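You operate a simulated robot arm through the tools that you are given. There is no shell and no other tool. Be economical: measure what you need, move in short steps, check, and stop when the job is done.

You run a simulated two-armed robot. Do the job below in one go: nothing can be reset, and whatever is moved stays where it is left.

TASK
Push each slipped seal strip home and lock the door again.
Fine: it is the leak test door; park the hose, then unlock and open it; close it once the strips are home. Leave the vent knob. Where these are worked on the way, their far stop is far enough and under half their travel is too little: leak test door.

Only the result counts: the job must be done as asked and must still hold three seconds after the hand-in. Knocking over, shifting, dropping, spilling or breaking anything else fails it. A push-on lid holds only when it is set on centred and level and pressed home; a screw cap is set on level and turned clockwise until tight.

THE ROBOT
Two 7-joint arms with two-finger parallel grippers on one trunk, on a base that drives. Base frame: it is fixed to the floor where the robot stands at the start and does not move with it; the origin is under the middle of the robot, x ahead of it, y to its left, z up. Lengths are in mm, angles in degrees, forces in N, time in s.
The left shoulder is at the start at [21, 101, 1477], the right one opposite. Places, roughly: black lock knob [800, 0, 1000]; leak hose holder [700, -100, 800]; leak test door [800, 100, 1000]; leak vent knob [500, -100, 800]. Payload 2.4 kg a hand.
Tool frame (each hand has its own): the origin (TCP) lies between the finger pads and is the grasp point; the fingertips stand 24 mm ahead of it; z points along the fingers, y is the line along which they close. Largest opening 68 mm; finger width 17, thickness 10; the body of the gripper, 40 by 70 mm, starts 41 mm behind the TCP.
Orientation is that of the tool frame in the base frame, as [roll, pitch, yaw] about the fixed x, y, z axes, in that order (R = Rz(yaw) Ry(pitch) Rx(roll)). With the fingers straight down and closing along the base's y, the tool's x points along the base's -x, its y along +y and its z along -z.

THE INTERFACE
- The arms move only by the tool send_rows. It takes "left_moves", "right_moves" or both (then of equal length, played together; a hand with none holds still); each is a list of rows, each an object (a shift or turn left out is 0, a gripper value left out holds the last) with "turn": the turn, a rotation vector about the tool's x, y, z in units of 60 degrees (1.0 is 60 degrees), a list of three; "travel": the shift along the tool's x, y, z in units of 200 mm (1.0 is 200 mm), a list of three; "fingers": the gripper command, from -1 (fully open) to 1 (shut), values between in proportion. In form: [{"turn": [wx, wy, wz], "travel": [x, y, z], "fingers": fingers}, ...]. A call has 1 to 10 rows; each row is the pose to reach, as a shift and turn from the pose commanded when the call began, along the tool's axes at that moment. A call with a number of a shift or a turn outside -1 to 1 is refused whole. Rows are played at 5 a second. More than 50 mm and 8.6 degrees between two rows, or a gripper value outside its range, and nothing of the call is played. A pose out of reach is approached as far as the arm can. The call stops where the force on the tool passes 40 N (or 10 N more than at its start, if that is more) or the arm is blocked; 0.2 s more then pass. The fingers move at their own pace (about 72 mm/s each) and stop on an object; they squeeze with about 38 N. The grip force told is the motor's: it shows also when the fingers shut on nothing. Time passes only in rows, and 0.2 s behind the last, so rows that repeat a pose let the fingers close. The reply holds the time, the measured pose of the TCP, the force on the tool along the base axes, the opening and the grip force, in the units named above and with some noise, with the torque about the TCP (base axes, N m) and any sound that the robot's microphone picked up, and new pictures: "pictures" is both (left out), scene, wrist or none (wrist: the cameras of the hands that moved).
- Cameras (640 x 400 px; columns grow to the right, rows downward): "scene" is now at [109, -1.5, 1662.7]; the picture's right is [0.03, -1.00, 0.00], its down [-0.37, -0.01, -0.93] and it looks along [0.93, 0.03, -0.37] (base axes); focal length 214 px, centre (320, 200). "left" rides on the left gripper at [84, -11, -75] in its tool frame; the picture's right is [0.13, 0.99, 0.00], its down [-0.60, 0.08, -0.79] and it looks along [-0.79, 0.10, 0.61] (tool axes); focal length 251 px, centre (320, 200). "right" rides on the right gripper at [84, 11, -75] in its tool frame; the picture's right is [-0.13, 0.99, 0.00], its down [-0.60, -0.08, -0.79] and it looks along [-0.79, -0.10, 0.61] (tool axes); focal length 251 px, centre (320, 200). There is no depth. A picture from a camera that has moved, and an enlarged one, comes with that camera's place and axes in the base frame and with its lens. The place of the scene camera against the robot may be out by one fixed shift of up to 12 mm in any direction.
- move_column(by): slides the trunk up (or, below 0, down) by that many mm; the arms and the scene camera ride with it, the base frame stays. It gives what a move gives, with no picture.
- base_move(legs): drives the robot by 1 to 6 legs, each [ahead, left, turn to the left] in mm, mm and degrees, along the robot's own axes; the way and the turn of a leg run together, so that a leg with both is an arc; at most 1500 mm and 180 degrees a leg. The arms and the cameras ride along, it lands a little off, and it stops where it bumps. It gives what a move gives, and a new picture of the scene camera.
- turn_head(pan, tilt): turns the head with the scene camera to pan (to the left, within 86 degrees either way) and tilt (down, from -29 to 69), counted from straight ahead of the robot. It gives what a move gives, and a new picture of the scene camera.
- enlarge(camera, box): a new picture of the part [left, top, right, bottom] of that camera's present view, enlarged. The clock stands still meanwhile.
- finish_job(): hands the job in; it is judged then, once.

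Work in short steps. Places have to be worked out from the pictures, the camera data and where the tool is seen: move nearer, look again, correct. Check each grasp and each placing, and mend what went wrong. You have 120 turns and 260 pictures in all, those below and enlarged ones among them. Open the grippers and draw the arms clear of the work before you hand the job in, unless the task says otherwise; then end with one line.

The tools are called after "Call:" as a command line: name --argument value ..., lists and objects as JSON in quotes. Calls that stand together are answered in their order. send_rows: Moves the arms, as the interface text tells. Its arguments: {"type":"object","properties":{"left_moves":{"type":"array","items":{"type":"object","properties":{"turn":{"type":"array","items":{"type":"number"}},"travel":{"type":"array","items":{"type":"number"}},"fingers":{"type":"number"}}}},"right_moves":{"type":"array","items":{"type":"object","properties":{"turn":{"type":"array","items":{"type":"number"}},"travel":{"type":"array","items":{"type":"number"}},"fingers":{"type":"number"}}}},"pictures":{"type":"string","enum":["both","scene","wrist","none"]}},"required":[]} The other tools are called the same way: move_column (by) slides the trunk up or down; base_move (legs) drives the base; turn_head (pan, tilt) turns the head that bears the scene camera; enlarge (camera, box) takes an enlarged picture of a part of a camera's view; finish_job () hands the job in.

At the start:

```text
time_s: 0.0
left_ee_pos: [332.9, 171.0, 1616.5]
left_tool_rot: [-179.9, -0.1, -179.9]
left_wrist_force: [-0.1, 0.4, -0.1]
left_moment: [0.02, 0.01, 0.02]
left_grip_width: 68.2
left_grip_force: 0.0
right_ee_pos: [307.5, -105.5, 1606.1]
right_tool_rot: [180.0, 0.0, 180.0]
right_wrist_force: [-0.1, 0.1, -0.4]
right_moment: [-0.01, 0.01, -0.05]
right_grip_width: 68.1
right_grip_force: 0.2
trunk travel left (down, up): [-690.0, 160.0]
robot x, y, heading: [-3.5, 3.1, -0.1]
head pan, tilt: [2.0, 21.6]
```

scene: 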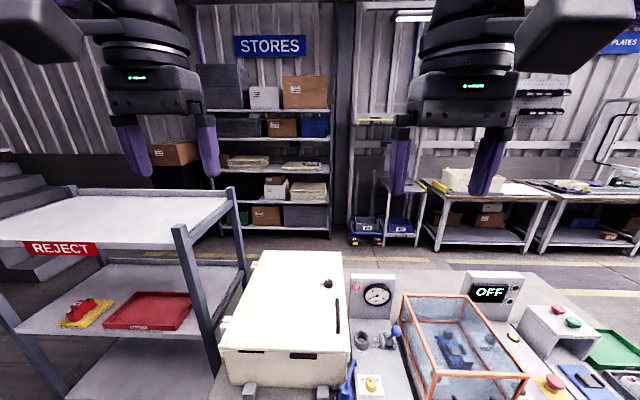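
right: 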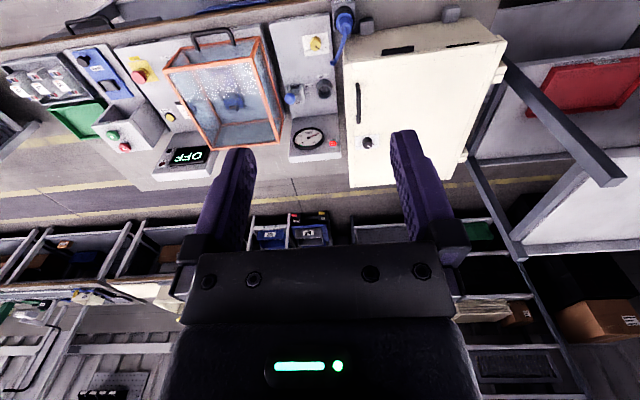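
left: 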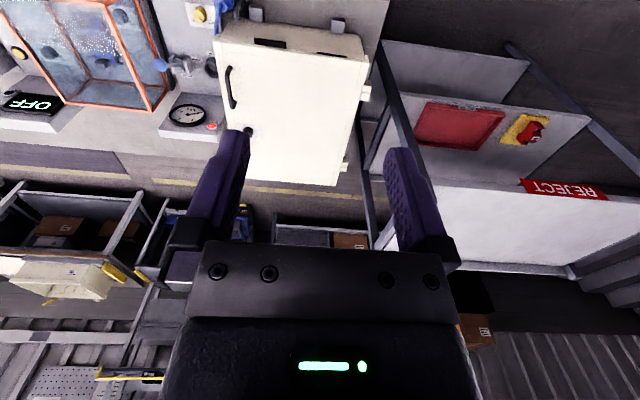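

I'll look closer at the cabinet and the hose area first.

Call:
enlarge --camera "scene" --box '[200, 230, 440, 400]'

Call:
turn_head --pan 0 --tilt 50

```text
2.35 times, centred on (320, 315) of scene
camera zoom: at [109.0, -1.5, 1662.7], right [0.03, -1.0, 0.0], down [-0.37, -0.01, -0.93], along [0.93, 0.03, -0.37], focal length 505 px, centre (320, -71)
```

zoom: 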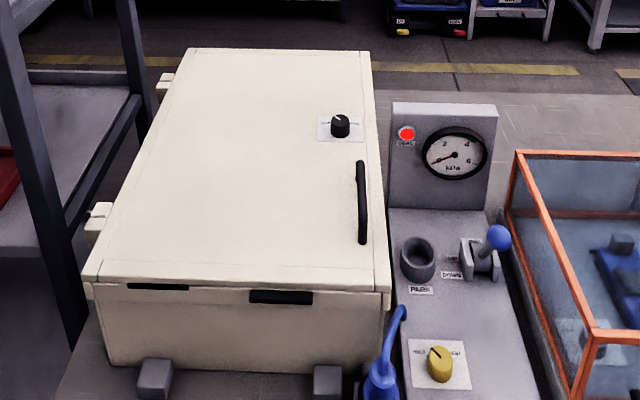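

```text
time_s: 0.9
left_ee_pos: [331.2, 170.1, 1615.2]
left_tool_rot: [180.0, -0.1, -179.9]
left_wrist_force: [-0.5, -0.5, -0.5]
left_moment: [-0.01, 0.02, 0.01]
left_grip_width: 68.1
left_grip_force: 0.1
right_ee_pos: [309.4, -105.0, 1605.3]
right_tool_rot: [180.0, 0.0, 180.0]
right_wrist_force: [-0.5, 0.1, 0.2]
right_moment: [0.01, 0.01, 0.0]
right_grip_width: 68.1
right_grip_force: 0.2
trunk travel left (down, up): [-690.0, 160.0]
robot x, y, heading: [-1.1, 1.9, 0.0]
head pan, tilt: [0.0, 50.0]
camera scene: at [93.2, -4.7, 1619.7], right [0.0, -1.0, 0.0], down [-0.77, 0.0, -0.64], along [0.64, 0.0, -0.77], focal length 214 px, centre (320, 200)
```

scene: 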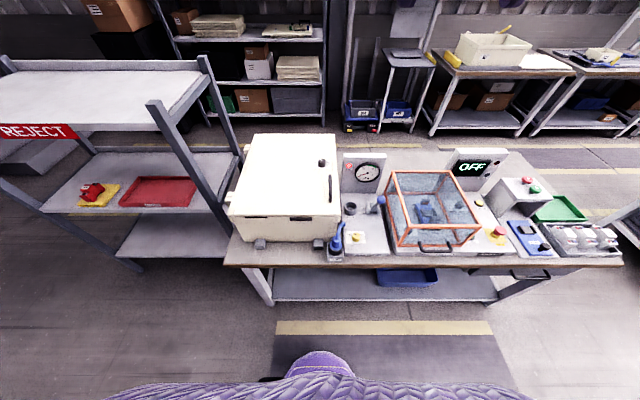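

Now close-ups of the cabinet, hose and panel.

Call:
enlarge --camera "scene" --box '[310, 140, 430, 270]'

Call:
enlarge --camera "scene" --box '[210, 120, 360, 270]'

Call:
enlarge --camera "left" --box '[150, 0, 400, 200]'

Call:
enlarge --camera "right" --box '[260, 0, 520, 190]'

```text
3.08 times, centred on (370, 205) of scene
camera zoom: at [93.2, -4.7, 1619.7], right [0.0, -1.0, 0.0], down [-0.77, 0.0, -0.64], along [0.64, 0.0, -0.77], focal length 660 px, centre (166, 185)
```

zoom: 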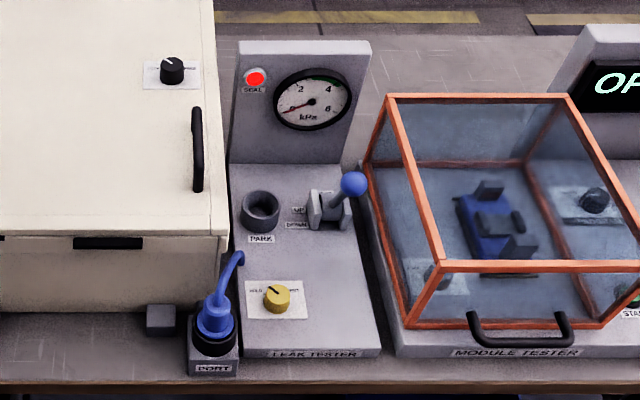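

```text
2.67 times, centred on (285, 195) of scene
camera zoom: at [93.2, -4.7, 1619.7], right [0.0, -1.0, 0.0], down [-0.77, 0.0, -0.64], along [0.64, 0.0, -0.77], focal length 572 px, centre (413, 213)
```

zoom: 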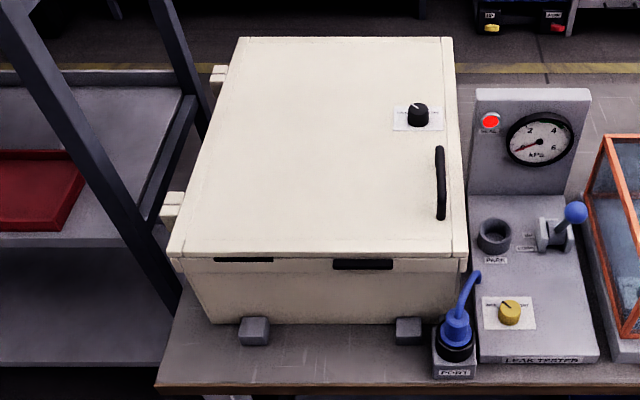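

```text
2.00 times, centred on (275, 100) of left
camera zoom: at [246.4, 159.4, 1692.1], right [-0.13, 0.99, 0.0], down [0.6, 0.08, 0.79], along [0.79, 0.1, -0.61], focal length 503 px, centre (410, 400)
```

zoom: 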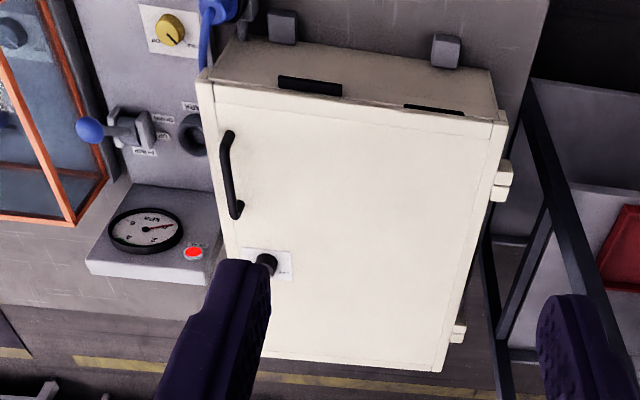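

```text
2.11 times, centred on (390, 95) of right
camera zoom: at [224.7, -95.4, 1682.1], right [0.13, 0.99, 0.0], down [0.6, -0.08, 0.79], along [0.79, -0.1, -0.61], focal length 529 px, centre (173, 421)
```

zoom: 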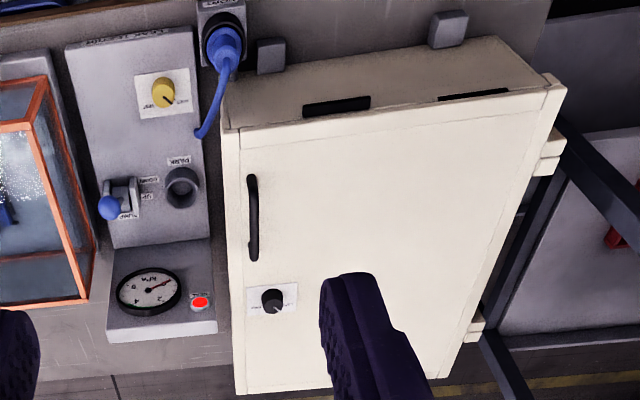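

The cabinet lid (door) lies flat at z≈1000, roughly x 540–1030 and y −78 to 320, with hinges on the left. The hose plug sits in PORT near (490,−65) and PARK is near (680,−143). I'll lower the trunk and drive closer.

Call:
move_column --by -300

Call:
base_move --legs '[[120, 0, 0]]'

```text
time_s: 3.9
left_ee_pos: [332.0, 170.4, 1316.4]
left_tool_rot: [-179.8, 0.1, -179.9]
left_wrist_force: [0.3, 1.2, 0.7]
left_moment: [0.01, 0.02, 0.01]
left_grip_width: 68.0
left_grip_force: 0.1
right_ee_pos: [309.2, -105.3, 1306.9]
right_tool_rot: [-180.0, 0.0, -180.0]
right_wrist_force: [0.1, 0.6, -0.2]
right_moment: [-0.02, 0.01, 0.0]
right_grip_width: 68.0
right_grip_force: 0.1
trunk travel left (down, up): [-390.0, 460.0]
robot x, y, heading: [4.0, -1.8, 0.2]
head pan, tilt: [0.0, 50.0]
```

```text
time_s: 5.2
left_ee_pos: [454.1, 170.0, 1317.2]
left_tool_rot: [-179.9, 0.0, -179.9]
left_wrist_force: [0.8, 0.2, -0.4]
left_moment: [-0.03, 0.02, -0.01]
left_grip_width: 68.2
left_grip_force: 0.0
right_ee_pos: [431.0, -104.4, 1306.0]
right_tool_rot: [180.0, 0.0, -180.0]
right_wrist_force: [0.6, -0.5, 0.2]
right_moment: [0.02, 0.01, -0.06]
right_grip_width: 68.0
right_grip_force: 0.0
trunk travel left (down, up): [-390.0, 460.0]
robot x, y, heading: [120.3, 0.9, -0.1]
head pan, tilt: [0.0, 50.0]
camera scene: at [236.3, -4.6, 1318.7], right [0.0, -1.0, 0.0], down [-0.77, 0.0, -0.64], along [0.64, 0.0, -0.77], focal length 214 px, centre (320, 200)
```

scene: 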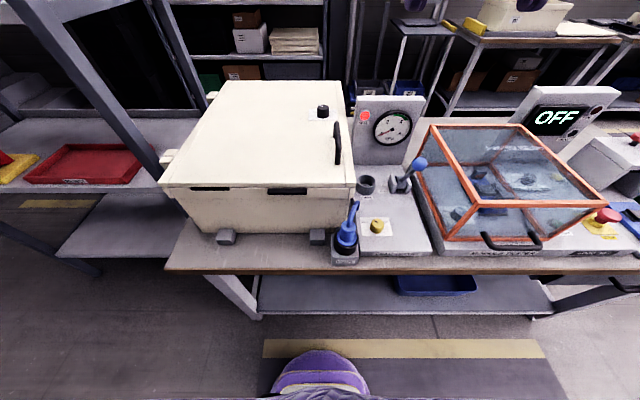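

Enlarging the hose and panel for better geometry, plus the strips.

Call:
enlarge --camera "scene" --box '[310, 80, 450, 270]'

Call:
enlarge --camera "scene" --box '[150, 150, 370, 280]'

Call:
enlarge --camera "right" --box '[200, 0, 460, 180]'

```text
2.11 times, centred on (380, 175) of scene
camera zoom: at [236.3, -4.6, 1318.7], right [0.0, -1.0, 0.0], down [-0.77, 0.0, -0.64], along [0.64, 0.0, -0.77], focal length 452 px, centre (194, 253)
```

zoom: 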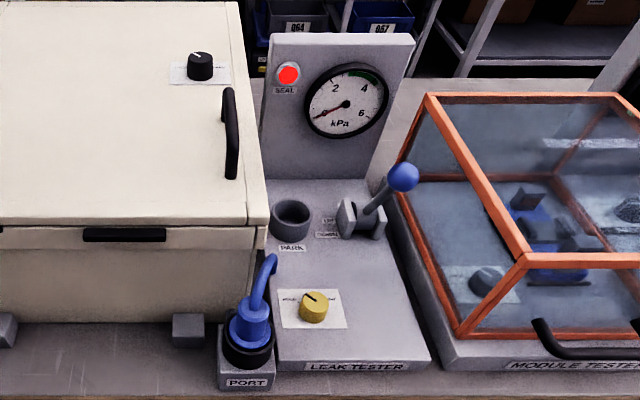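

```text
2.91 times, centred on (260, 215) of scene
camera zoom: at [236.3, -4.6, 1318.7], right [0.0, -1.0, 0.0], down [-0.77, 0.0, -0.64], along [0.64, 0.0, -0.77], focal length 624 px, centre (494, 156)
```

zoom: 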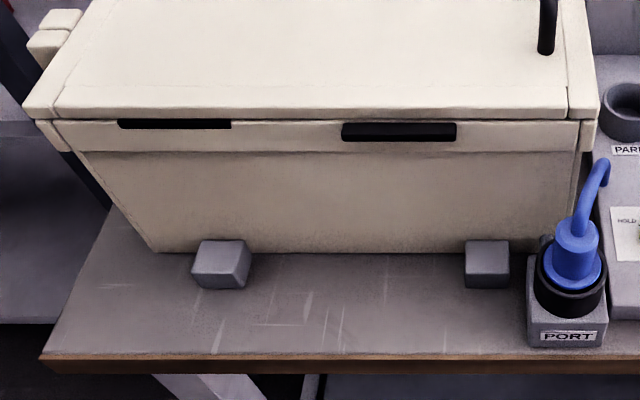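

```text
2.22 times, centred on (330, 90) of right
camera zoom: at [346.2, -95.2, 1381.9], right [0.13, 0.99, 0.0], down [0.6, -0.08, 0.79], along [0.79, -0.1, -0.61], focal length 559 px, centre (298, 444)
```

zoom: 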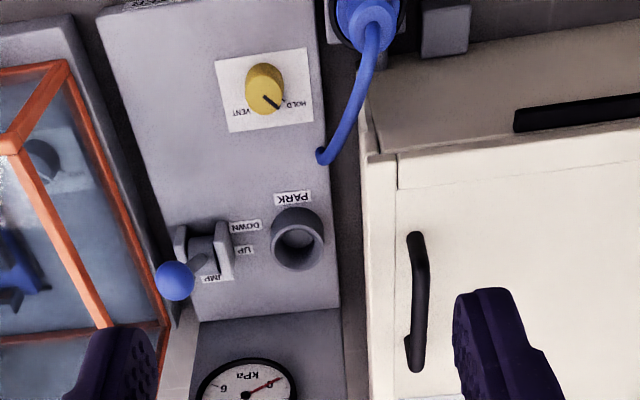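

The plug is near (500,−66,870) with the bench at about z=808. I'll bring the right hand down in front of it to view the plug closely.

Call:
send_rows --right_moves '[{"travel": [0.05, 0.05, 0.2]}, {"travel": [0.1, 0.1, 0.4]}, {"travel": [0.15, 0.15, 0.6]}, {"travel": [0.2, 0.2, 0.8]}, {"travel": [0.23, 0.25, 0.95]}]' --pictures "wrist"

```text
time_s: 6.4
left_ee_pos: [451.4, 169.4, 1316.3]
left_tool_rot: [-179.9, 0.0, -179.9]
left_wrist_force: [0.3, -0.9, 0.3]
left_moment: [0.02, 0.0, -0.02]
left_grip_width: 67.7
left_grip_force: 0.1
right_ee_pos: [382.8, -54.8, 1115.8]
right_tool_rot: [179.9, 0.0, -180.0]
right_wrist_force: [-1.0, -0.2, -0.8]
right_moment: [0.01, 0.03, -0.01]
right_grip_width: 67.9
right_grip_force: 0.0
trunk travel left (down, up): [-390.0, 460.0]
robot x, y, heading: [118.9, -1.0, -0.3]
head pan, tilt: [0.0, 50.0]
camera right: at [298.6, -45.1, 1191.3], right [0.13, 0.99, 0.0], down [0.6, -0.08, 0.79], along [0.79, -0.1, -0.61], focal length 251 px, centre (320, 200)
```

right: 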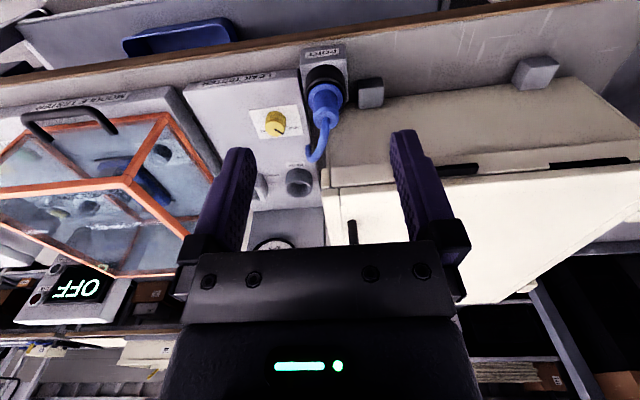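

Going down further to see the plug side-on.

Call:
send_rows --right_moves '[{"travel": [0.05, 0.0, 0.2]}, {"travel": [0.1, 0.0, 0.4]}, {"travel": [0.15, 0.0, 0.6]}, {"travel": [0.2, 0.0, 0.7]}]' --pictures "wrist"

Call:
enlarge --camera "right" --box '[220, 0, 480, 160]'

```text
time_s: 7.4
left_ee_pos: [452.4, 170.9, 1316.6]
left_tool_rot: [-179.8, -0.1, -179.9]
left_wrist_force: [0.4, 0.1, 0.2]
left_moment: [-0.02, 0.02, -0.01]
left_grip_width: 68.2
left_grip_force: 0.1
right_ee_pos: [342.1, -54.0, 976.7]
right_tool_rot: [179.9, 0.2, 179.9]
right_wrist_force: [0.3, 0.0, -0.6]
right_moment: [0.01, 0.01, 0.02]
right_grip_width: 67.8
right_grip_force: 0.1
trunk travel left (down, up): [-390.0, 460.0]
robot x, y, heading: [120.2, -2.4, -0.1]
head pan, tilt: [0.0, 50.0]
camera right: at [258.1, -45.2, 1051.6], right [0.13, 0.99, 0.0], down [0.6, -0.08, 0.79], along [0.79, -0.1, -0.61], focal length 251 px, centre (320, 200)
```

right: 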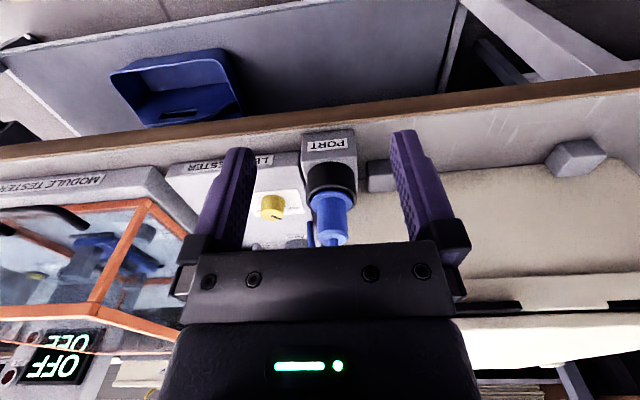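

```text
2.46 times, centred on (350, 80) of right
camera zoom: at [258.1, -45.2, 1051.6], right [0.13, 0.99, 0.0], down [0.6, -0.08, 0.79], along [0.79, -0.1, -0.61], focal length 619 px, centre (246, 495)
```

zoom: 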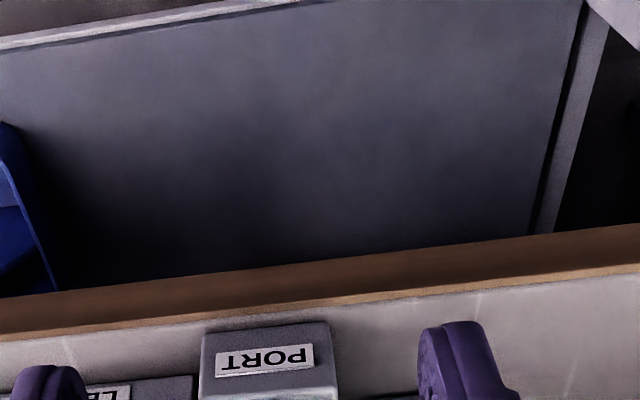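

Call:
enlarge --camera "right" --box '[250, 120, 410, 260]'

Call:
turn_head --pan -15 --tilt 50

Call:
enlarge --camera "scene" --box '[220, 100, 400, 270]'

```text
2.86 times, centred on (330, 190) of right
camera zoom: at [258.1, -45.2, 1051.6], right [0.13, 0.99, 0.0], down [0.6, -0.08, 0.79], along [0.79, -0.1, -0.61], focal length 718 px, centre (291, 229)
```

zoom: 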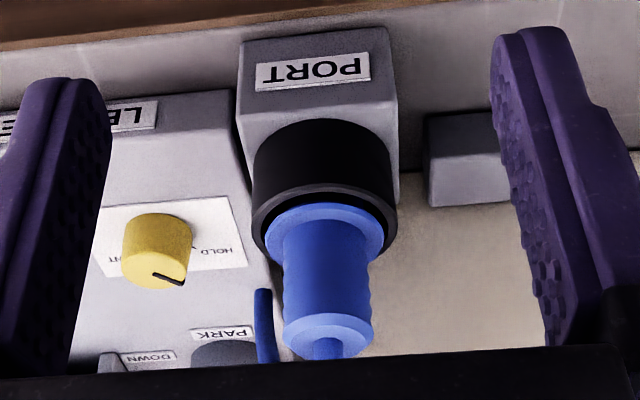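

```text
time_s: 8.1
left_ee_pos: [452.6, 169.6, 1317.1]
left_tool_rot: [-179.9, 0.0, -179.9]
left_wrist_force: [-0.8, 0.0, 0.3]
left_moment: [0.01, 0.03, 0.0]
left_grip_width: 68.0
left_grip_force: 0.1
right_ee_pos: [342.9, -55.9, 976.1]
right_tool_rot: [180.0, -0.1, 180.0]
right_wrist_force: [0.0, -0.5, 0.6]
right_moment: [0.02, 0.03, 0.01]
right_grip_width: 68.0
right_grip_force: 0.2
trunk travel left (down, up): [-390.0, 460.0]
robot x, y, heading: [121.7, -1.8, -0.4]
head pan, tilt: [-15.0, 50.0]
camera scene: at [232.6, -24.4, 1318.8], right [-0.26, -0.97, 0.0], down [-0.74, 0.2, -0.64], along [0.62, -0.17, -0.77], focal length 214 px, centre (320, 200)
```

scene: 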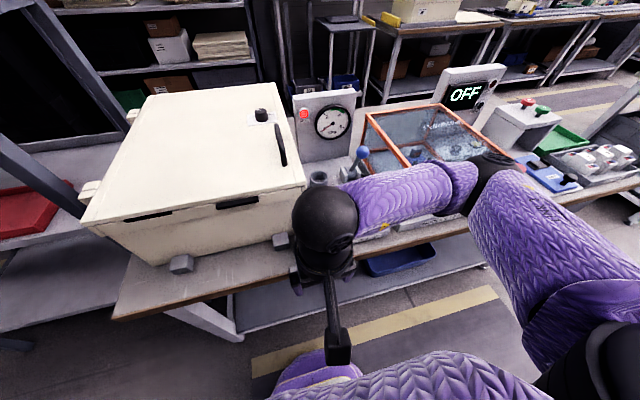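

```text
2.35 times, centred on (310, 185) of scene
camera zoom: at [232.6, -24.4, 1318.8], right [-0.26, -0.97, 0.0], down [-0.74, 0.2, -0.64], along [0.62, -0.17, -0.77], focal length 505 px, centre (344, 235)
```

zoom: 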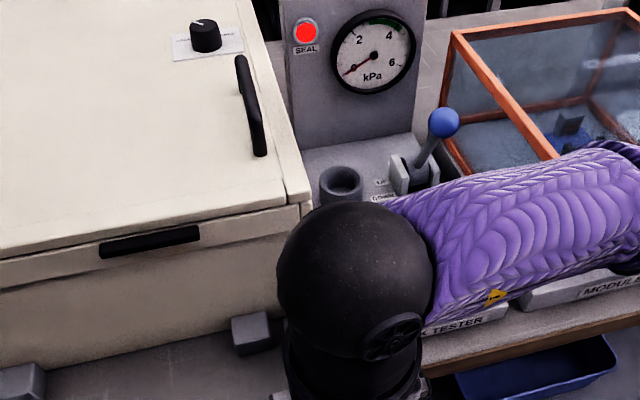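

The plug body is ~36 mm across and spans about z 876–922 near (485,−61). I'll tilt the right hand 45° forward to a pre-grasp pose 100 mm short of it.

Call:
send_rows --right_moves '[{"travel": [-0.06, 0, 0.0], "turn": [0, -0.125, 0], "fingers": -1}, {"travel": [-0.12, 0, 0.0], "turn": [0, -0.25, 0]}, {"travel": [-0.18, -0.01, 0.0], "turn": [0, -0.375, 0]}, {"travel": [-0.24, -0.02, 0.0], "turn": [0, -0.5, 0]}, {"travel": [-0.3, -0.03, 0.0], "turn": [0, -0.625, 0]}, {"travel": [-0.36, -0.03, 0.0], "turn": [0, -0.75, 0]}]' --pictures "both"

```text
time_s: 9.5
left_ee_pos: [451.4, 170.2, 1316.9]
left_tool_rot: [-179.8, 0.1, -179.9]
left_wrist_force: [0.1, 0.3, -0.1]
left_moment: [0.0, 0.0, -0.02]
left_grip_width: 68.0
left_grip_force: 0.1
right_ee_pos: [416.3, -59.4, 975.8]
right_tool_rot: [179.9, 45.1, 179.9]
right_wrist_force: [-0.6, -0.1, 0.0]
right_moment: [0.04, -0.01, -0.02]
right_grip_width: 68.1
right_grip_force: 0.0
right hand out of reach, approached as far as the arm can: row 5
trunk travel left (down, up): [-390.0, 460.0]
robot x, y, heading: [121.6, 2.6, -0.3]
head pan, tilt: [-15.0, 50.0]
camera scene: at [232.5, -24.5, 1318.8], right [-0.26, -0.97, 0.0], down [-0.74, 0.2, -0.64], along [0.62, -0.17, -0.77], focal length 214 px, centre (320, 200)
camera right: at [304.0, -49.3, 970.0], right [0.09, 0.99, 0.09], down [-0.14, -0.08, 0.99], along [0.99, -0.1, 0.13], focal length 251 px, centre (320, 200)
```

scene: 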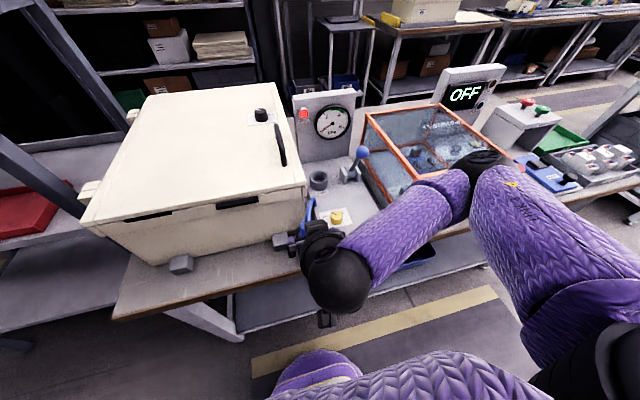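
right: 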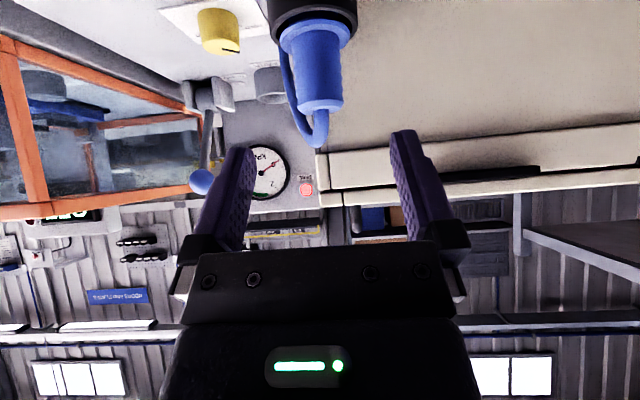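

Triangulated plug axis is x≈470–480, y≈−59, with the body between z 886 and 933. I'll advance ~85 mm along the tool axis and check.

Call:
send_rows --right_moves '[{"travel": [0, 0, 0.15]}, {"travel": [0, 0, 0.3]}, {"travel": [0, 0, 0.42]}]' --pictures "both"

Call:
enlarge --camera "right" --box '[180, 0, 460, 200]'

```text
time_s: 10.3
left_ee_pos: [451.1, 170.3, 1316.8]
left_tool_rot: [-179.9, 0.0, -179.9]
left_wrist_force: [-0.4, 0.4, 0.1]
left_moment: [0.04, 0.0, 0.03]
left_grip_width: 67.9
left_grip_force: 0.0
right_ee_pos: [474.7, -61.1, 917.6]
right_tool_rot: [179.8, 44.9, 180.0]
right_wrist_force: [0.1, -0.2, -0.6]
right_moment: [0.03, 0.0, 0.04]
right_grip_width: 68.1
right_grip_force: 0.0
trunk travel left (down, up): [-390.0, 460.0]
robot x, y, heading: [118.8, 1.9, -0.0]
head pan, tilt: [-15.0, 50.0]
camera scene: at [232.7, -24.4, 1318.8], right [-0.26, -0.97, 0.0], down [-0.74, 0.2, -0.64], along [0.62, -0.17, -0.77], focal length 214 px, centre (320, 200)
camera right: at [362.4, -50.8, 910.8], right [0.09, 0.99, 0.09], down [-0.13, -0.08, 0.99], along [0.99, -0.1, 0.13], focal length 251 px, centre (320, 200)
```

scene: 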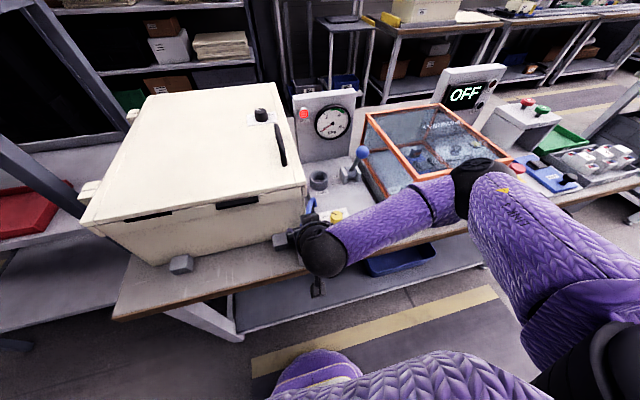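
right: 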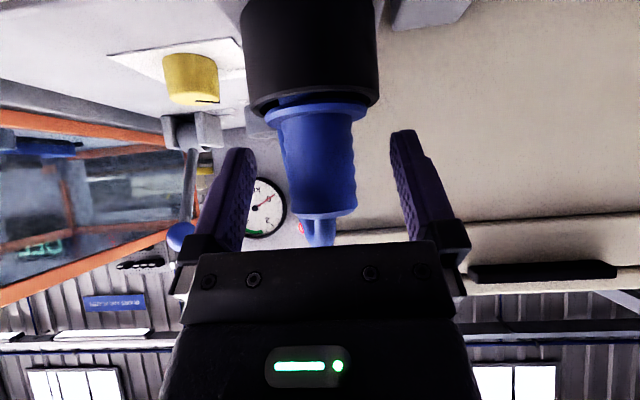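

```text
2.00 times, centred on (320, 100) of right
camera zoom: at [362.4, -50.8, 910.8], right [0.09, 0.99, 0.09], down [-0.13, -0.08, 0.99], along [0.99, -0.1, 0.13], focal length 503 px, centre (320, 400)
```

zoom: 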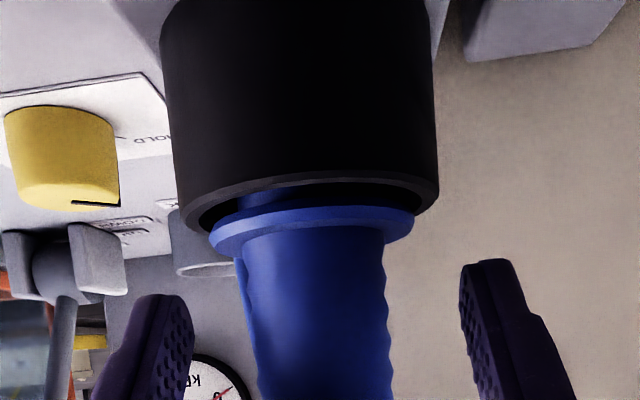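

The plug body axis is at x≈467, y≈−60, between the fingers. I'll make a small shift and close.

Call:
send_rows --right_moves '[{"travel": [0.02, 0.004, -0.005], "fingers": -1}, {"travel": [0.02, 0.004, -0.005], "fingers": 0.3}, {"travel": [0.02, 0.004, -0.005], "fingers": 1}, {"travel": [0.02, 0.004, -0.005], "fingers": 1}, {"travel": [0.02, 0.004, -0.005], "fingers": 1}]' --pictures "wrist"

```text
time_s: 11.5
left_ee_pos: [452.6, 168.9, 1315.5]
left_tool_rot: [-179.9, 0.0, 180.0]
left_wrist_force: [0.7, -0.6, -0.5]
left_moment: [0.0, -0.02, -0.03]
left_grip_width: 68.0
left_grip_force: 0.2
right_ee_pos: [471.4, -59.8, 915.3]
right_tool_rot: [179.9, 45.1, 179.9]
right_wrist_force: [1.1, -0.1, 1.5]
right_moment: [-0.02, -0.06, -0.02]
right_grip_width: 30.6
right_grip_force: 38.7
trunk travel left (down, up): [-390.0, 460.0]
robot x, y, heading: [121.4, -1.3, 0.0]
head pan, tilt: [-15.0, 50.0]
camera right: at [358.7, -49.9, 909.3], right [0.09, 0.99, 0.09], down [-0.13, -0.08, 0.99], along [0.99, -0.1, 0.13], focal length 251 px, centre (320, 200)
```

right: 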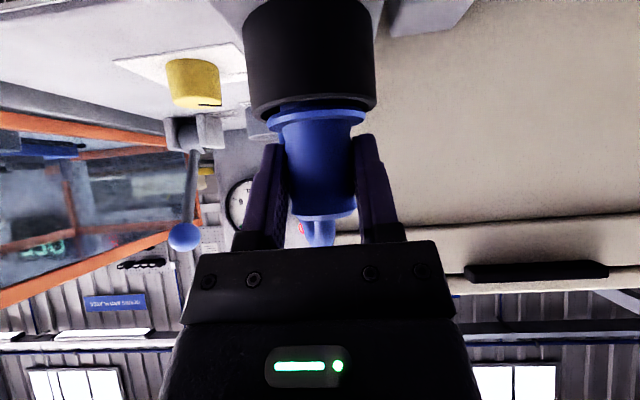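

Gripped at 30.6 mm. Lifting straight up 40 mm slowly.

Call:
send_rows --right_moves '[{"travel": [-0.035, 0, -0.035], "fingers": 1}, {"travel": [-0.07, 0, -0.07]}, {"travel": [-0.105, 0, -0.105]}, {"travel": [-0.14, 0, -0.14]}]' --pictures "both"

```text
time_s: 12.5
left_ee_pos: [452.3, 170.2, 1316.5]
left_tool_rot: [-179.8, 0.0, -179.9]
left_wrist_force: [-0.6, 0.9, 0.1]
left_moment: [-0.05, 0.0, -0.02]
left_grip_width: 67.9
left_grip_force: 0.1
right_ee_pos: [471.4, -59.5, 954.6]
right_tool_rot: [179.9, 45.0, 179.9]
right_wrist_force: [0.4, -0.3, -0.2]
right_moment: [0.01, 0.02, 0.02]
right_grip_width: 30.9
right_grip_force: 38.3
trunk travel left (down, up): [-390.0, 460.0]
robot x, y, heading: [126.1, -3.1, 0.0]
head pan, tilt: [-15.0, 50.0]
camera scene: at [232.6, -24.5, 1318.8], right [-0.26, -0.97, 0.0], down [-0.74, 0.2, -0.64], along [0.62, -0.17, -0.77], focal length 214 px, centre (320, 200)
camera right: at [358.3, -50.0, 948.8], right [0.09, 0.99, 0.09], down [-0.13, -0.08, 0.99], along [0.99, -0.1, 0.13], focal length 251 px, centre (320, 200)
```

scene: 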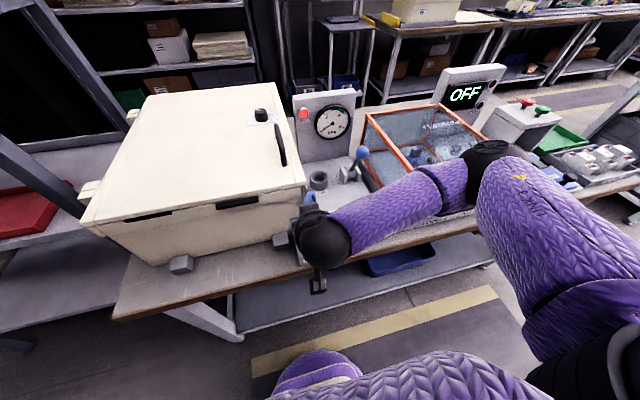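
right: 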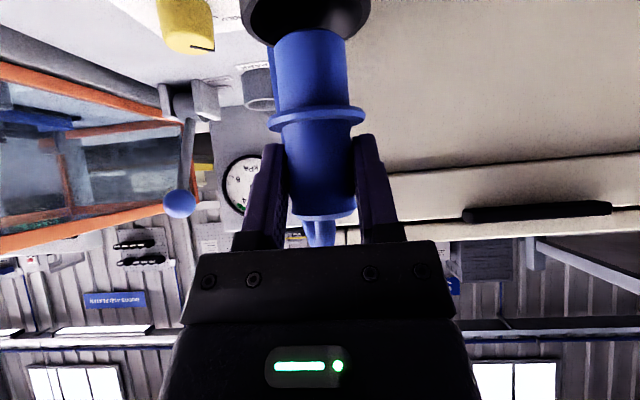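

The plug comes out cleanly. I'll lift more and then locate the PARK socket with the wrist camera.

Call:
send_rows --right_moves '[{"travel": [-0.1, 0, -0.1], "fingers": 1}, {"travel": [-0.2, 0, -0.2]}, {"travel": [-0.22, -0.1, -0.22]}, {"travel": [-0.22, -0.2, -0.22]}]' --pictures "wrist"

Call:
enlarge --camera "right" --box '[180, 0, 380, 150]'

Call:
enlarge --camera "scene" --box '[260, 100, 420, 260]'

```text
time_s: 13.5
left_ee_pos: [451.3, 168.6, 1316.6]
left_tool_rot: [180.0, -0.1, -179.9]
left_wrist_force: [0.5, 0.0, -0.5]
left_moment: [-0.04, -0.01, -0.02]
left_grip_width: 68.2
left_grip_force: 0.0
right_ee_pos: [470.9, -99.7, 1016.8]
right_tool_rot: [-180.0, 45.1, -179.9]
right_wrist_force: [-0.8, 0.1, -1.1]
right_moment: [0.02, 0.01, -0.01]
right_grip_width: 30.8
right_grip_force: 38.0
trunk travel left (down, up): [-390.0, 460.0]
robot x, y, heading: [119.8, -3.3, -0.2]
head pan, tilt: [-15.0, 50.0]
camera right: at [358.0, -90.6, 1010.8], right [0.09, 0.99, 0.09], down [-0.13, -0.08, 0.99], along [0.99, -0.1, 0.13], focal length 251 px, centre (320, 200)
```

right: 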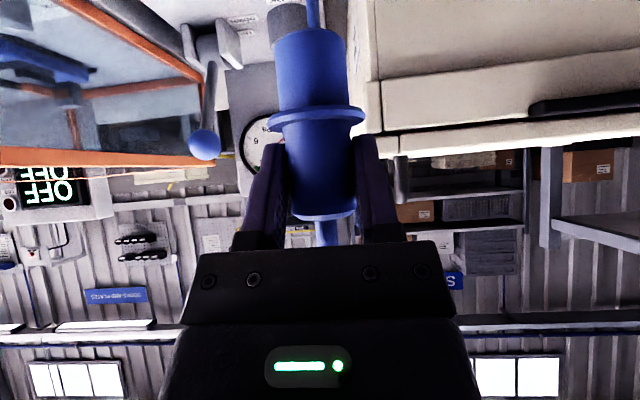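

```text
2.67 times, centred on (280, 75) of right
camera zoom: at [358.0, -90.6, 1010.8], right [0.09, 0.99, 0.09], down [-0.13, -0.08, 0.99], along [0.99, -0.1, 0.13], focal length 670 px, centre (427, 533)
```

zoom: 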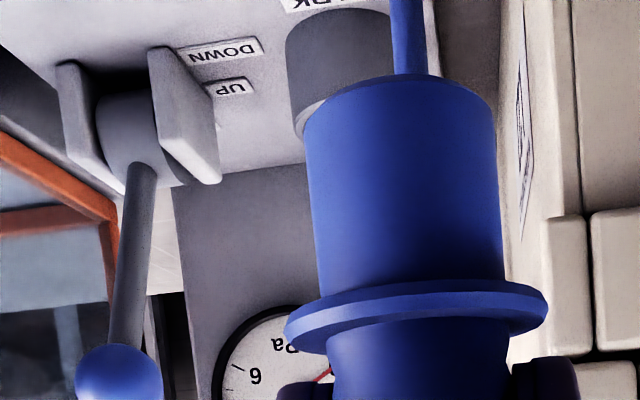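

```text
2.50 times, centred on (340, 180) of scene
camera zoom: at [232.5, -24.8, 1318.8], right [-0.26, -0.97, 0.0], down [-0.74, 0.2, -0.64], along [0.62, -0.17, -0.77], focal length 536 px, centre (270, 250)
```

zoom: 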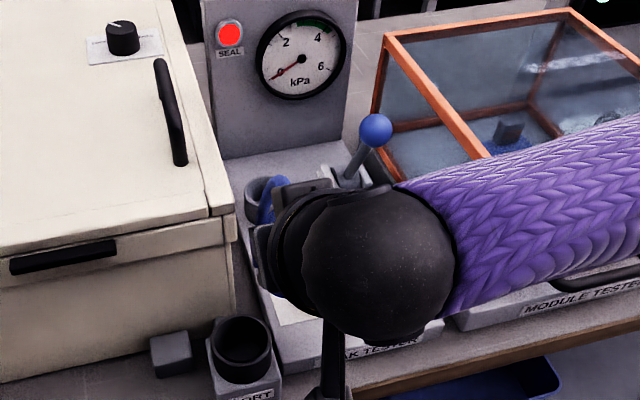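

The plug's bottom is ~63 mm below the TCP. Before hovering over PARK, I'll use the left wrist camera for another bearing on it.

Call:
enlarge --camera "left" --box '[90, 20, 250, 140]'

```text
3.33 times, centred on (170, 80) of left
camera zoom: at [366.5, 159.2, 1392.1], right [-0.13, 0.99, 0.0], down [0.6, 0.08, 0.79], along [0.79, 0.1, -0.61], focal length 838 px, centre (820, 600)
```

zoom: 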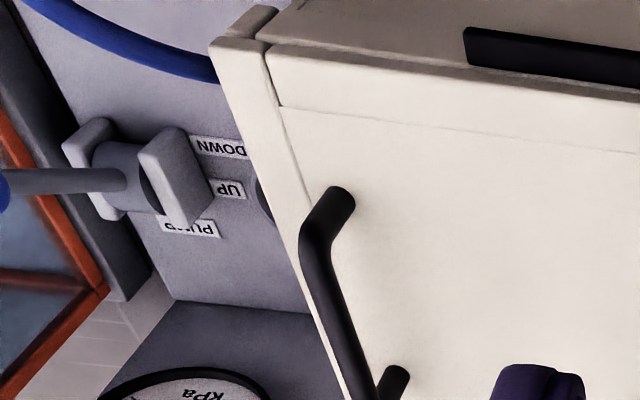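

Three wrist bearings agree on the PARK rim at about (680,−138,857). I'll carry the plug forward at its current height, stopping short to look.

Call:
send_rows --right_moves '[{"travel": [-0.15, -0.05, 0.15], "fingers": 1}, {"travel": [-0.3, -0.1, 0.3]}, {"travel": [-0.45, -0.15, 0.45]}, {"travel": [-0.54, -0.19, 0.54]}]' --pictures "both"

Call:
enlarge --camera "right" --box '[220, 0, 420, 140]'

```text
time_s: 14.5
left_ee_pos: [451.5, 169.5, 1316.3]
left_tool_rot: [-179.9, 0.0, -179.9]
left_wrist_force: [-0.1, 0.7, 1.3]
left_moment: [0.02, -0.05, -0.02]
left_grip_width: 68.0
left_grip_force: 0.0
right_ee_pos: [625.0, -137.3, 1016.9]
right_tool_rot: [-180.0, 44.9, -180.0]
right_wrist_force: [-0.3, 0.3, -1.4]
right_moment: [-0.02, 0.02, -0.01]
right_grip_width: 30.6
right_grip_force: 38.2
trunk travel left (down, up): [-390.0, 460.0]
robot x, y, heading: [119.1, 1.3, 0.2]
head pan, tilt: [-15.0, 50.0]
camera scene: at [232.8, -24.6, 1318.8], right [-0.26, -0.97, 0.0], down [-0.74, 0.2, -0.64], along [0.62, -0.17, -0.77], focal length 214 px, centre (320, 200)
camera right: at [511.7, -128.5, 1011.0], right [0.09, 0.99, 0.09], down [-0.13, -0.08, 0.99], along [0.99, -0.1, 0.13], focal length 251 px, centre (320, 200)
```

scene: 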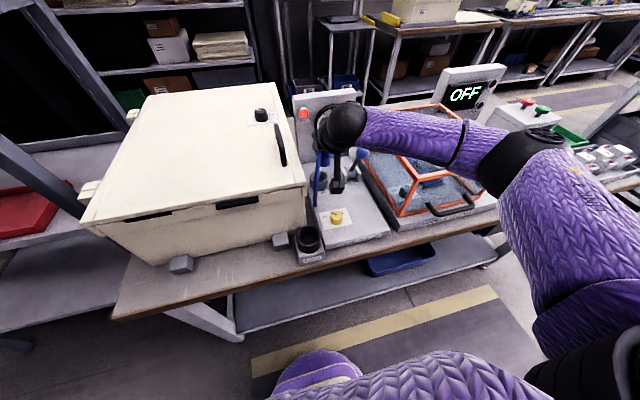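
right: 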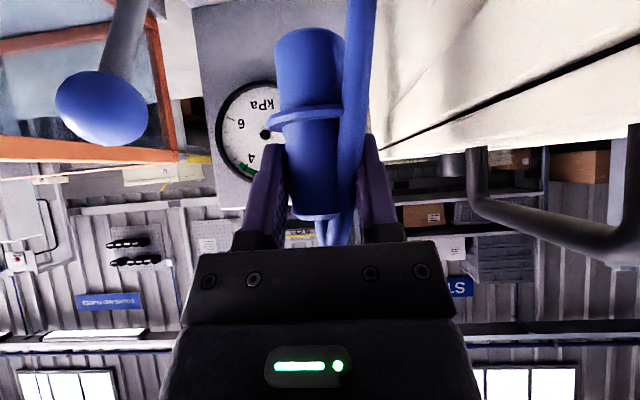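

```text
2.86 times, centred on (320, 70) of right
camera zoom: at [511.7, -128.5, 1011.0], right [0.09, 0.99, 0.09], down [-0.13, -0.08, 0.99], along [0.99, -0.1, 0.13], focal length 718 px, centre (320, 571)
```

zoom: 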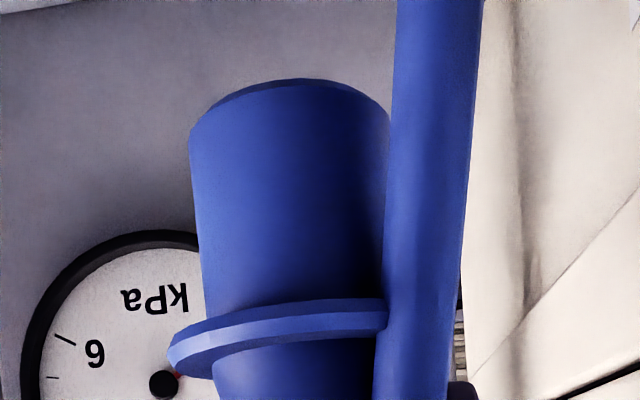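

The hose is a flexible tether, now trailing on the +y side without noticeable pull. I'll move over PARK and lower to just above the rim.

Call:
send_rows --right_moves '[{"travel": [-0.1, 0, 0.1], "fingers": 1}, {"travel": [-0.198, 0, 0.198]}, {"travel": [-0.1, 0, 0.296]}, {"travel": [0, 0, 0.396]}, {"travel": [0.0565, 0, 0.4525]}]' --pictures "both"

Call:
enlarge --camera "right" --box '[220, 0, 420, 140]'

Call:
enlarge --camera "scene" --box '[270, 90, 390, 190]'

```text
time_s: 15.7
left_ee_pos: [452.4, 170.0, 1316.9]
left_tool_rot: [-179.9, 0.0, -180.0]
left_wrist_force: [0.2, 0.2, -0.6]
left_moment: [0.02, 0.03, 0.01]
left_grip_width: 68.3
left_grip_force: 0.1
right_ee_pos: [677.4, -137.7, 945.3]
right_tool_rot: [179.9, 45.0, 179.8]
right_wrist_force: [0.2, 0.1, -1.5]
right_moment: [0.01, 0.01, 0.0]
right_grip_width: 30.7
right_grip_force: 38.1
trunk travel left (down, up): [-390.0, 460.0]
robot x, y, heading: [119.9, -0.3, -0.0]
head pan, tilt: [-15.0, 50.0]
camera scene: at [232.8, -24.5, 1318.8], right [-0.26, -0.97, 0.0], down [-0.74, 0.2, -0.64], along [0.62, -0.17, -0.77], focal length 214 px, centre (320, 200)
camera right: at [566.3, -127.9, 939.1], right [0.09, 0.99, 0.09], down [-0.13, -0.08, 0.99], along [0.99, -0.1, 0.13], focal length 251 px, centre (320, 200)
```

scene: 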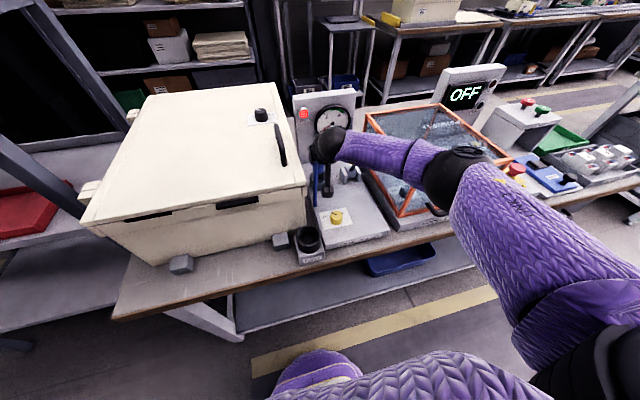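
right: 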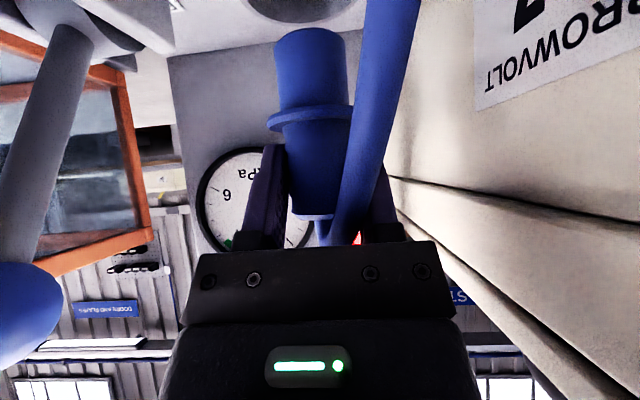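

```text
2.86 times, centred on (320, 70) of right
camera zoom: at [566.3, -127.9, 939.1], right [0.09, 0.99, 0.09], down [-0.13, -0.08, 0.99], along [0.99, -0.1, 0.13], focal length 718 px, centre (320, 571)
```

zoom: 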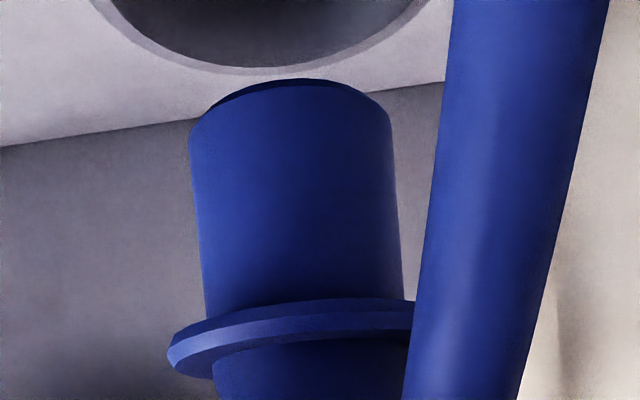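

```text
4.00 times, centred on (330, 140) of scene
camera zoom: at [232.8, -24.5, 1318.8], right [-0.26, -0.97, 0.0], down [-0.74, 0.2, -0.64], along [0.62, -0.17, -0.77], focal length 858 px, centre (280, 440)
```

zoom: 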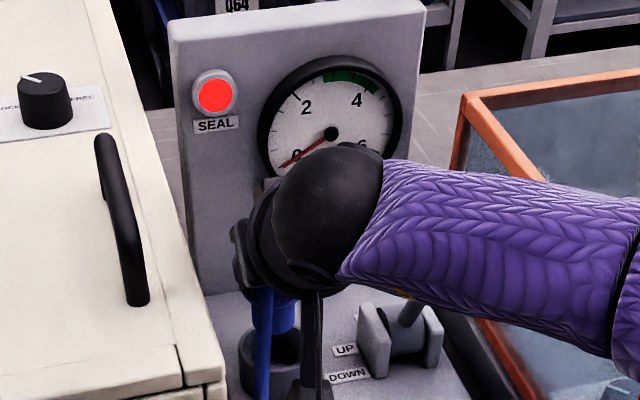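

Looking under the plug, the PARK cup is centred near (674,−141), about 3 mm off in both axes, with its rim at z≈867. I'll shift and lower 30 mm into the cup.

Call:
send_rows --right_moves '[{"travel": [0.011, -0.016, -0.011], "fingers": 1}, {"travel": [0.046, -0.016, 0.025]}, {"travel": [0.082, -0.016, 0.06]}, {"travel": [0.117, -0.016, 0.095]}]' --pictures "wrist"

Call:
enlarge --camera "right" --box '[220, 0, 420, 140]'

```text
time_s: 16.7
left_ee_pos: [450.7, 170.9, 1317.1]
left_tool_rot: [-179.9, 0.1, -179.8]
left_wrist_force: [-0.1, -0.6, 0.2]
left_moment: [0.0, 0.01, -0.03]
left_grip_width: 68.3
left_grip_force: 0.1
right_ee_pos: [676.2, -140.1, 916.0]
right_tool_rot: [179.9, 45.0, -180.0]
right_wrist_force: [-6.1, 4.8, 8.0]
right_moment: [0.17, 0.19, 0.03]
right_grip_width: 30.8
right_grip_force: 37.8
trunk travel left (down, up): [-390.0, 460.0]
robot x, y, heading: [118.4, 2.9, 0.2]
head pan, tilt: [-15.0, 50.0]
camera right: at [563.1, -130.3, 909.9], right [0.09, 0.99, 0.09], down [-0.14, -0.08, 0.99], along [0.99, -0.1, 0.13], focal length 251 px, centre (320, 200)
```

right: 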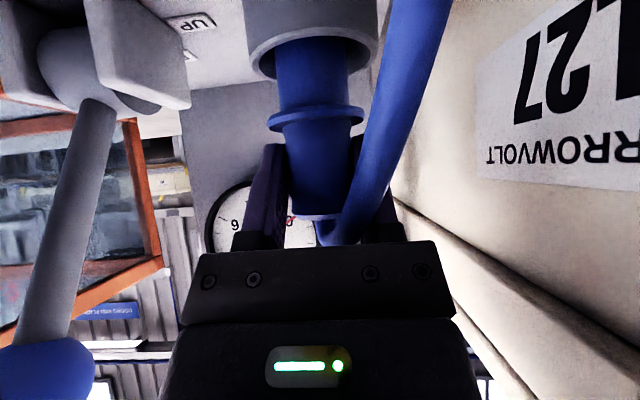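

```text
2.86 times, centred on (320, 70) of right
camera zoom: at [563.1, -130.3, 909.9], right [0.09, 0.99, 0.09], down [-0.14, -0.08, 0.99], along [0.99, -0.1, 0.13], focal length 718 px, centre (320, 571)
```

zoom: 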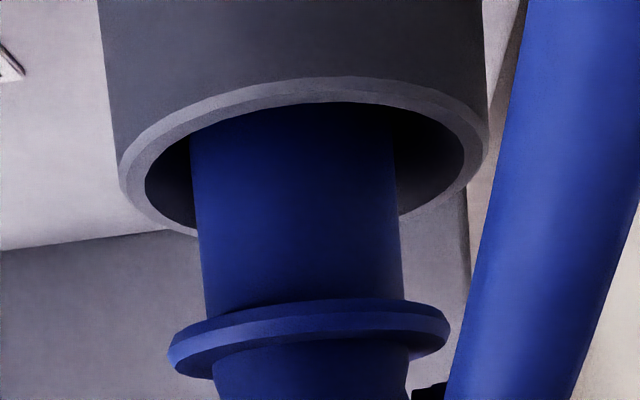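

The plug is inside the rim, but the reaction of −x 6 N suggests it leans on the far wall. I'll shift 7 mm back and see whether the force drops.

Call:
send_rows --right_moves '[{"travel": [0.012, 0.004, -0.012], "fingers": 1}, {"travel": [0.025, 0.008, -0.025]}]' --pictures "none"

Call:
enlarge --camera "right" --box '[220, 0, 420, 140]'

```text
time_s: 17.3
left_ee_pos: [455.5, 170.6, 1316.1]
left_tool_rot: [-179.9, -0.1, -179.8]
left_wrist_force: [-0.4, 0.1, -0.6]
left_moment: [-0.02, 0.01, 0.0]
left_grip_width: 67.9
left_grip_force: 0.0
right_ee_pos: [671.7, -139.5, 914.3]
right_tool_rot: [179.9, 44.9, -180.0]
right_wrist_force: [12.9, 3.8, 1.2]
right_moment: [0.01, -0.82, 0.03]
right_grip_width: 30.7
right_grip_force: 38.4
trunk travel left (down, up): [-390.0, 460.0]
robot x, y, heading: [120.2, -0.7, 0.2]
head pan, tilt: [-15.0, 50.0]
```

```text
2.86 times, centred on (320, 70) of right
camera zoom: at [559.3, -129.3, 908.8], right [0.09, 0.99, 0.09], down [-0.13, -0.08, 0.99], along [0.99, -0.1, 0.13], focal length 718 px, centre (320, 571)
```

zoom: 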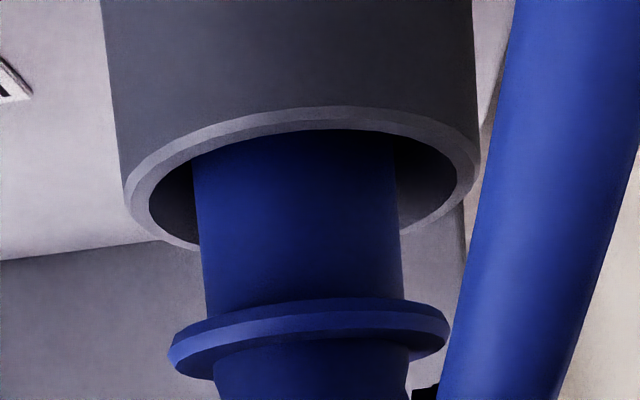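

Now it touches the near wall (+12.9 N), so the centre lies between. I'll move 3.5 mm forward and 2 mm to +y, then lower slowly.

Call:
send_rows --right_moves '[{"travel": [-0.012, 0.01, 0.012], "fingers": 1}, {"travel": [0.0, 0.01, 0.024]}, {"travel": [0.012, 0.01, 0.036]}, {"travel": [0.024, 0.01, 0.048]}]' --pictures "none"

```text
time_s: 18.3
left_ee_pos: [452.7, 169.6, 1316.0]
left_tool_rot: [-179.9, 0.0, -179.9]
left_wrist_force: [-1.2, 0.6, -0.3]
left_moment: [0.0, 0.02, -0.02]
left_grip_width: 68.1
left_grip_force: 0.0
right_ee_pos: [673.1, -137.2, 904.6]
right_tool_rot: [-180.0, 45.1, -179.9]
right_wrist_force: [-0.5, 0.4, -1.4]
right_moment: [0.02, 0.05, -0.02]
right_grip_width: 30.8
right_grip_force: 37.6
trunk travel left (down, up): [-390.0, 460.0]
robot x, y, heading: [120.9, -0.3, -0.0]
head pan, tilt: [-15.0, 50.0]
```

Forces are free again and the plug is sliding in. I'll keep lowering until it seats.

Call:
send_rows --right_moves '[{"travel": [0.014, 0, 0.014], "fingers": 1}, {"travel": [0.028, 0, 0.028]}, {"travel": [0.042, 0, 0.042]}, {"travel": [0.056, 0, 0.056]}, {"travel": [0.07, 0, 0.07]}, {"travel": [0.084, 0, 0.084]}]' --pictures "wrist"

Call:
enlarge --camera "right" --box '[180, 20, 460, 220]'

```text
time_s: 19.8
left_ee_pos: [450.0, 169.0, 1316.9]
left_tool_rot: [-179.9, 0.1, -179.9]
left_wrist_force: [-0.4, 0.0, -0.4]
left_moment: [-0.01, -0.02, -0.03]
left_grip_width: 68.2
left_grip_force: 0.1
right_ee_pos: [674.1, -137.4, 885.8]
right_tool_rot: [179.9, 45.6, 179.9]
right_wrist_force: [-6.4, 0.9, 17.3]
right_moment: [-0.19, 0.19, -0.05]
right_grip_width: 30.7
right_grip_force: 38.1
trunk travel left (down, up): [-390.0, 460.0]
robot x, y, heading: [123.2, -1.9, -0.0]
head pan, tilt: [-15.0, 50.0]
stopped in row 6 (right hand): the force on the tool passed its limit at 43 N (the readings are from after the stop); the commanded pose is now the measured one
camera right: at [561.2, -127.5, 878.9], right [0.09, 0.99, 0.09], down [-0.14, -0.08, 0.99], along [0.99, -0.1, 0.14], focal length 251 px, centre (320, 200)
```

right: 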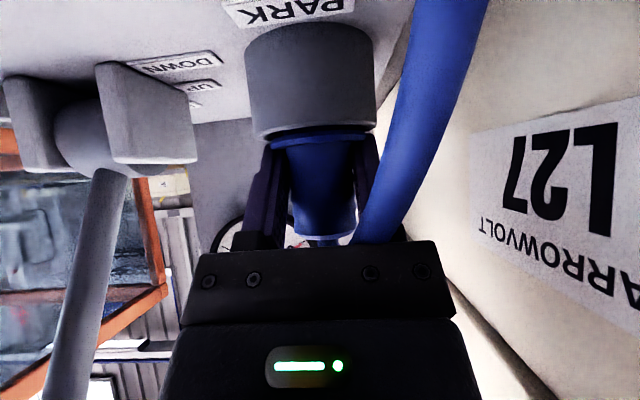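

```text
2.00 times, centred on (320, 120) of right
camera zoom: at [561.2, -127.5, 878.9], right [0.09, 0.99, 0.09], down [-0.14, -0.08, 0.99], along [0.99, -0.1, 0.14], focal length 503 px, centre (320, 360)
```

zoom: 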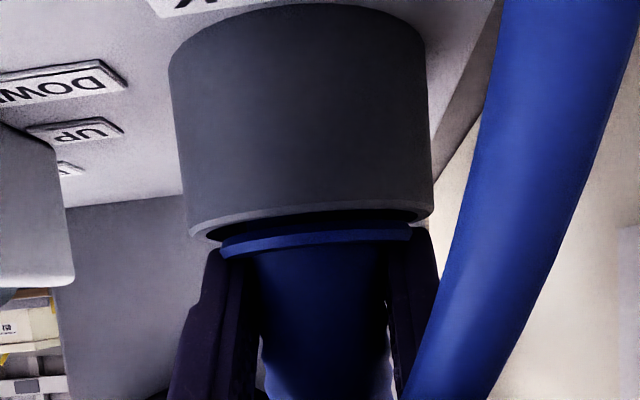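

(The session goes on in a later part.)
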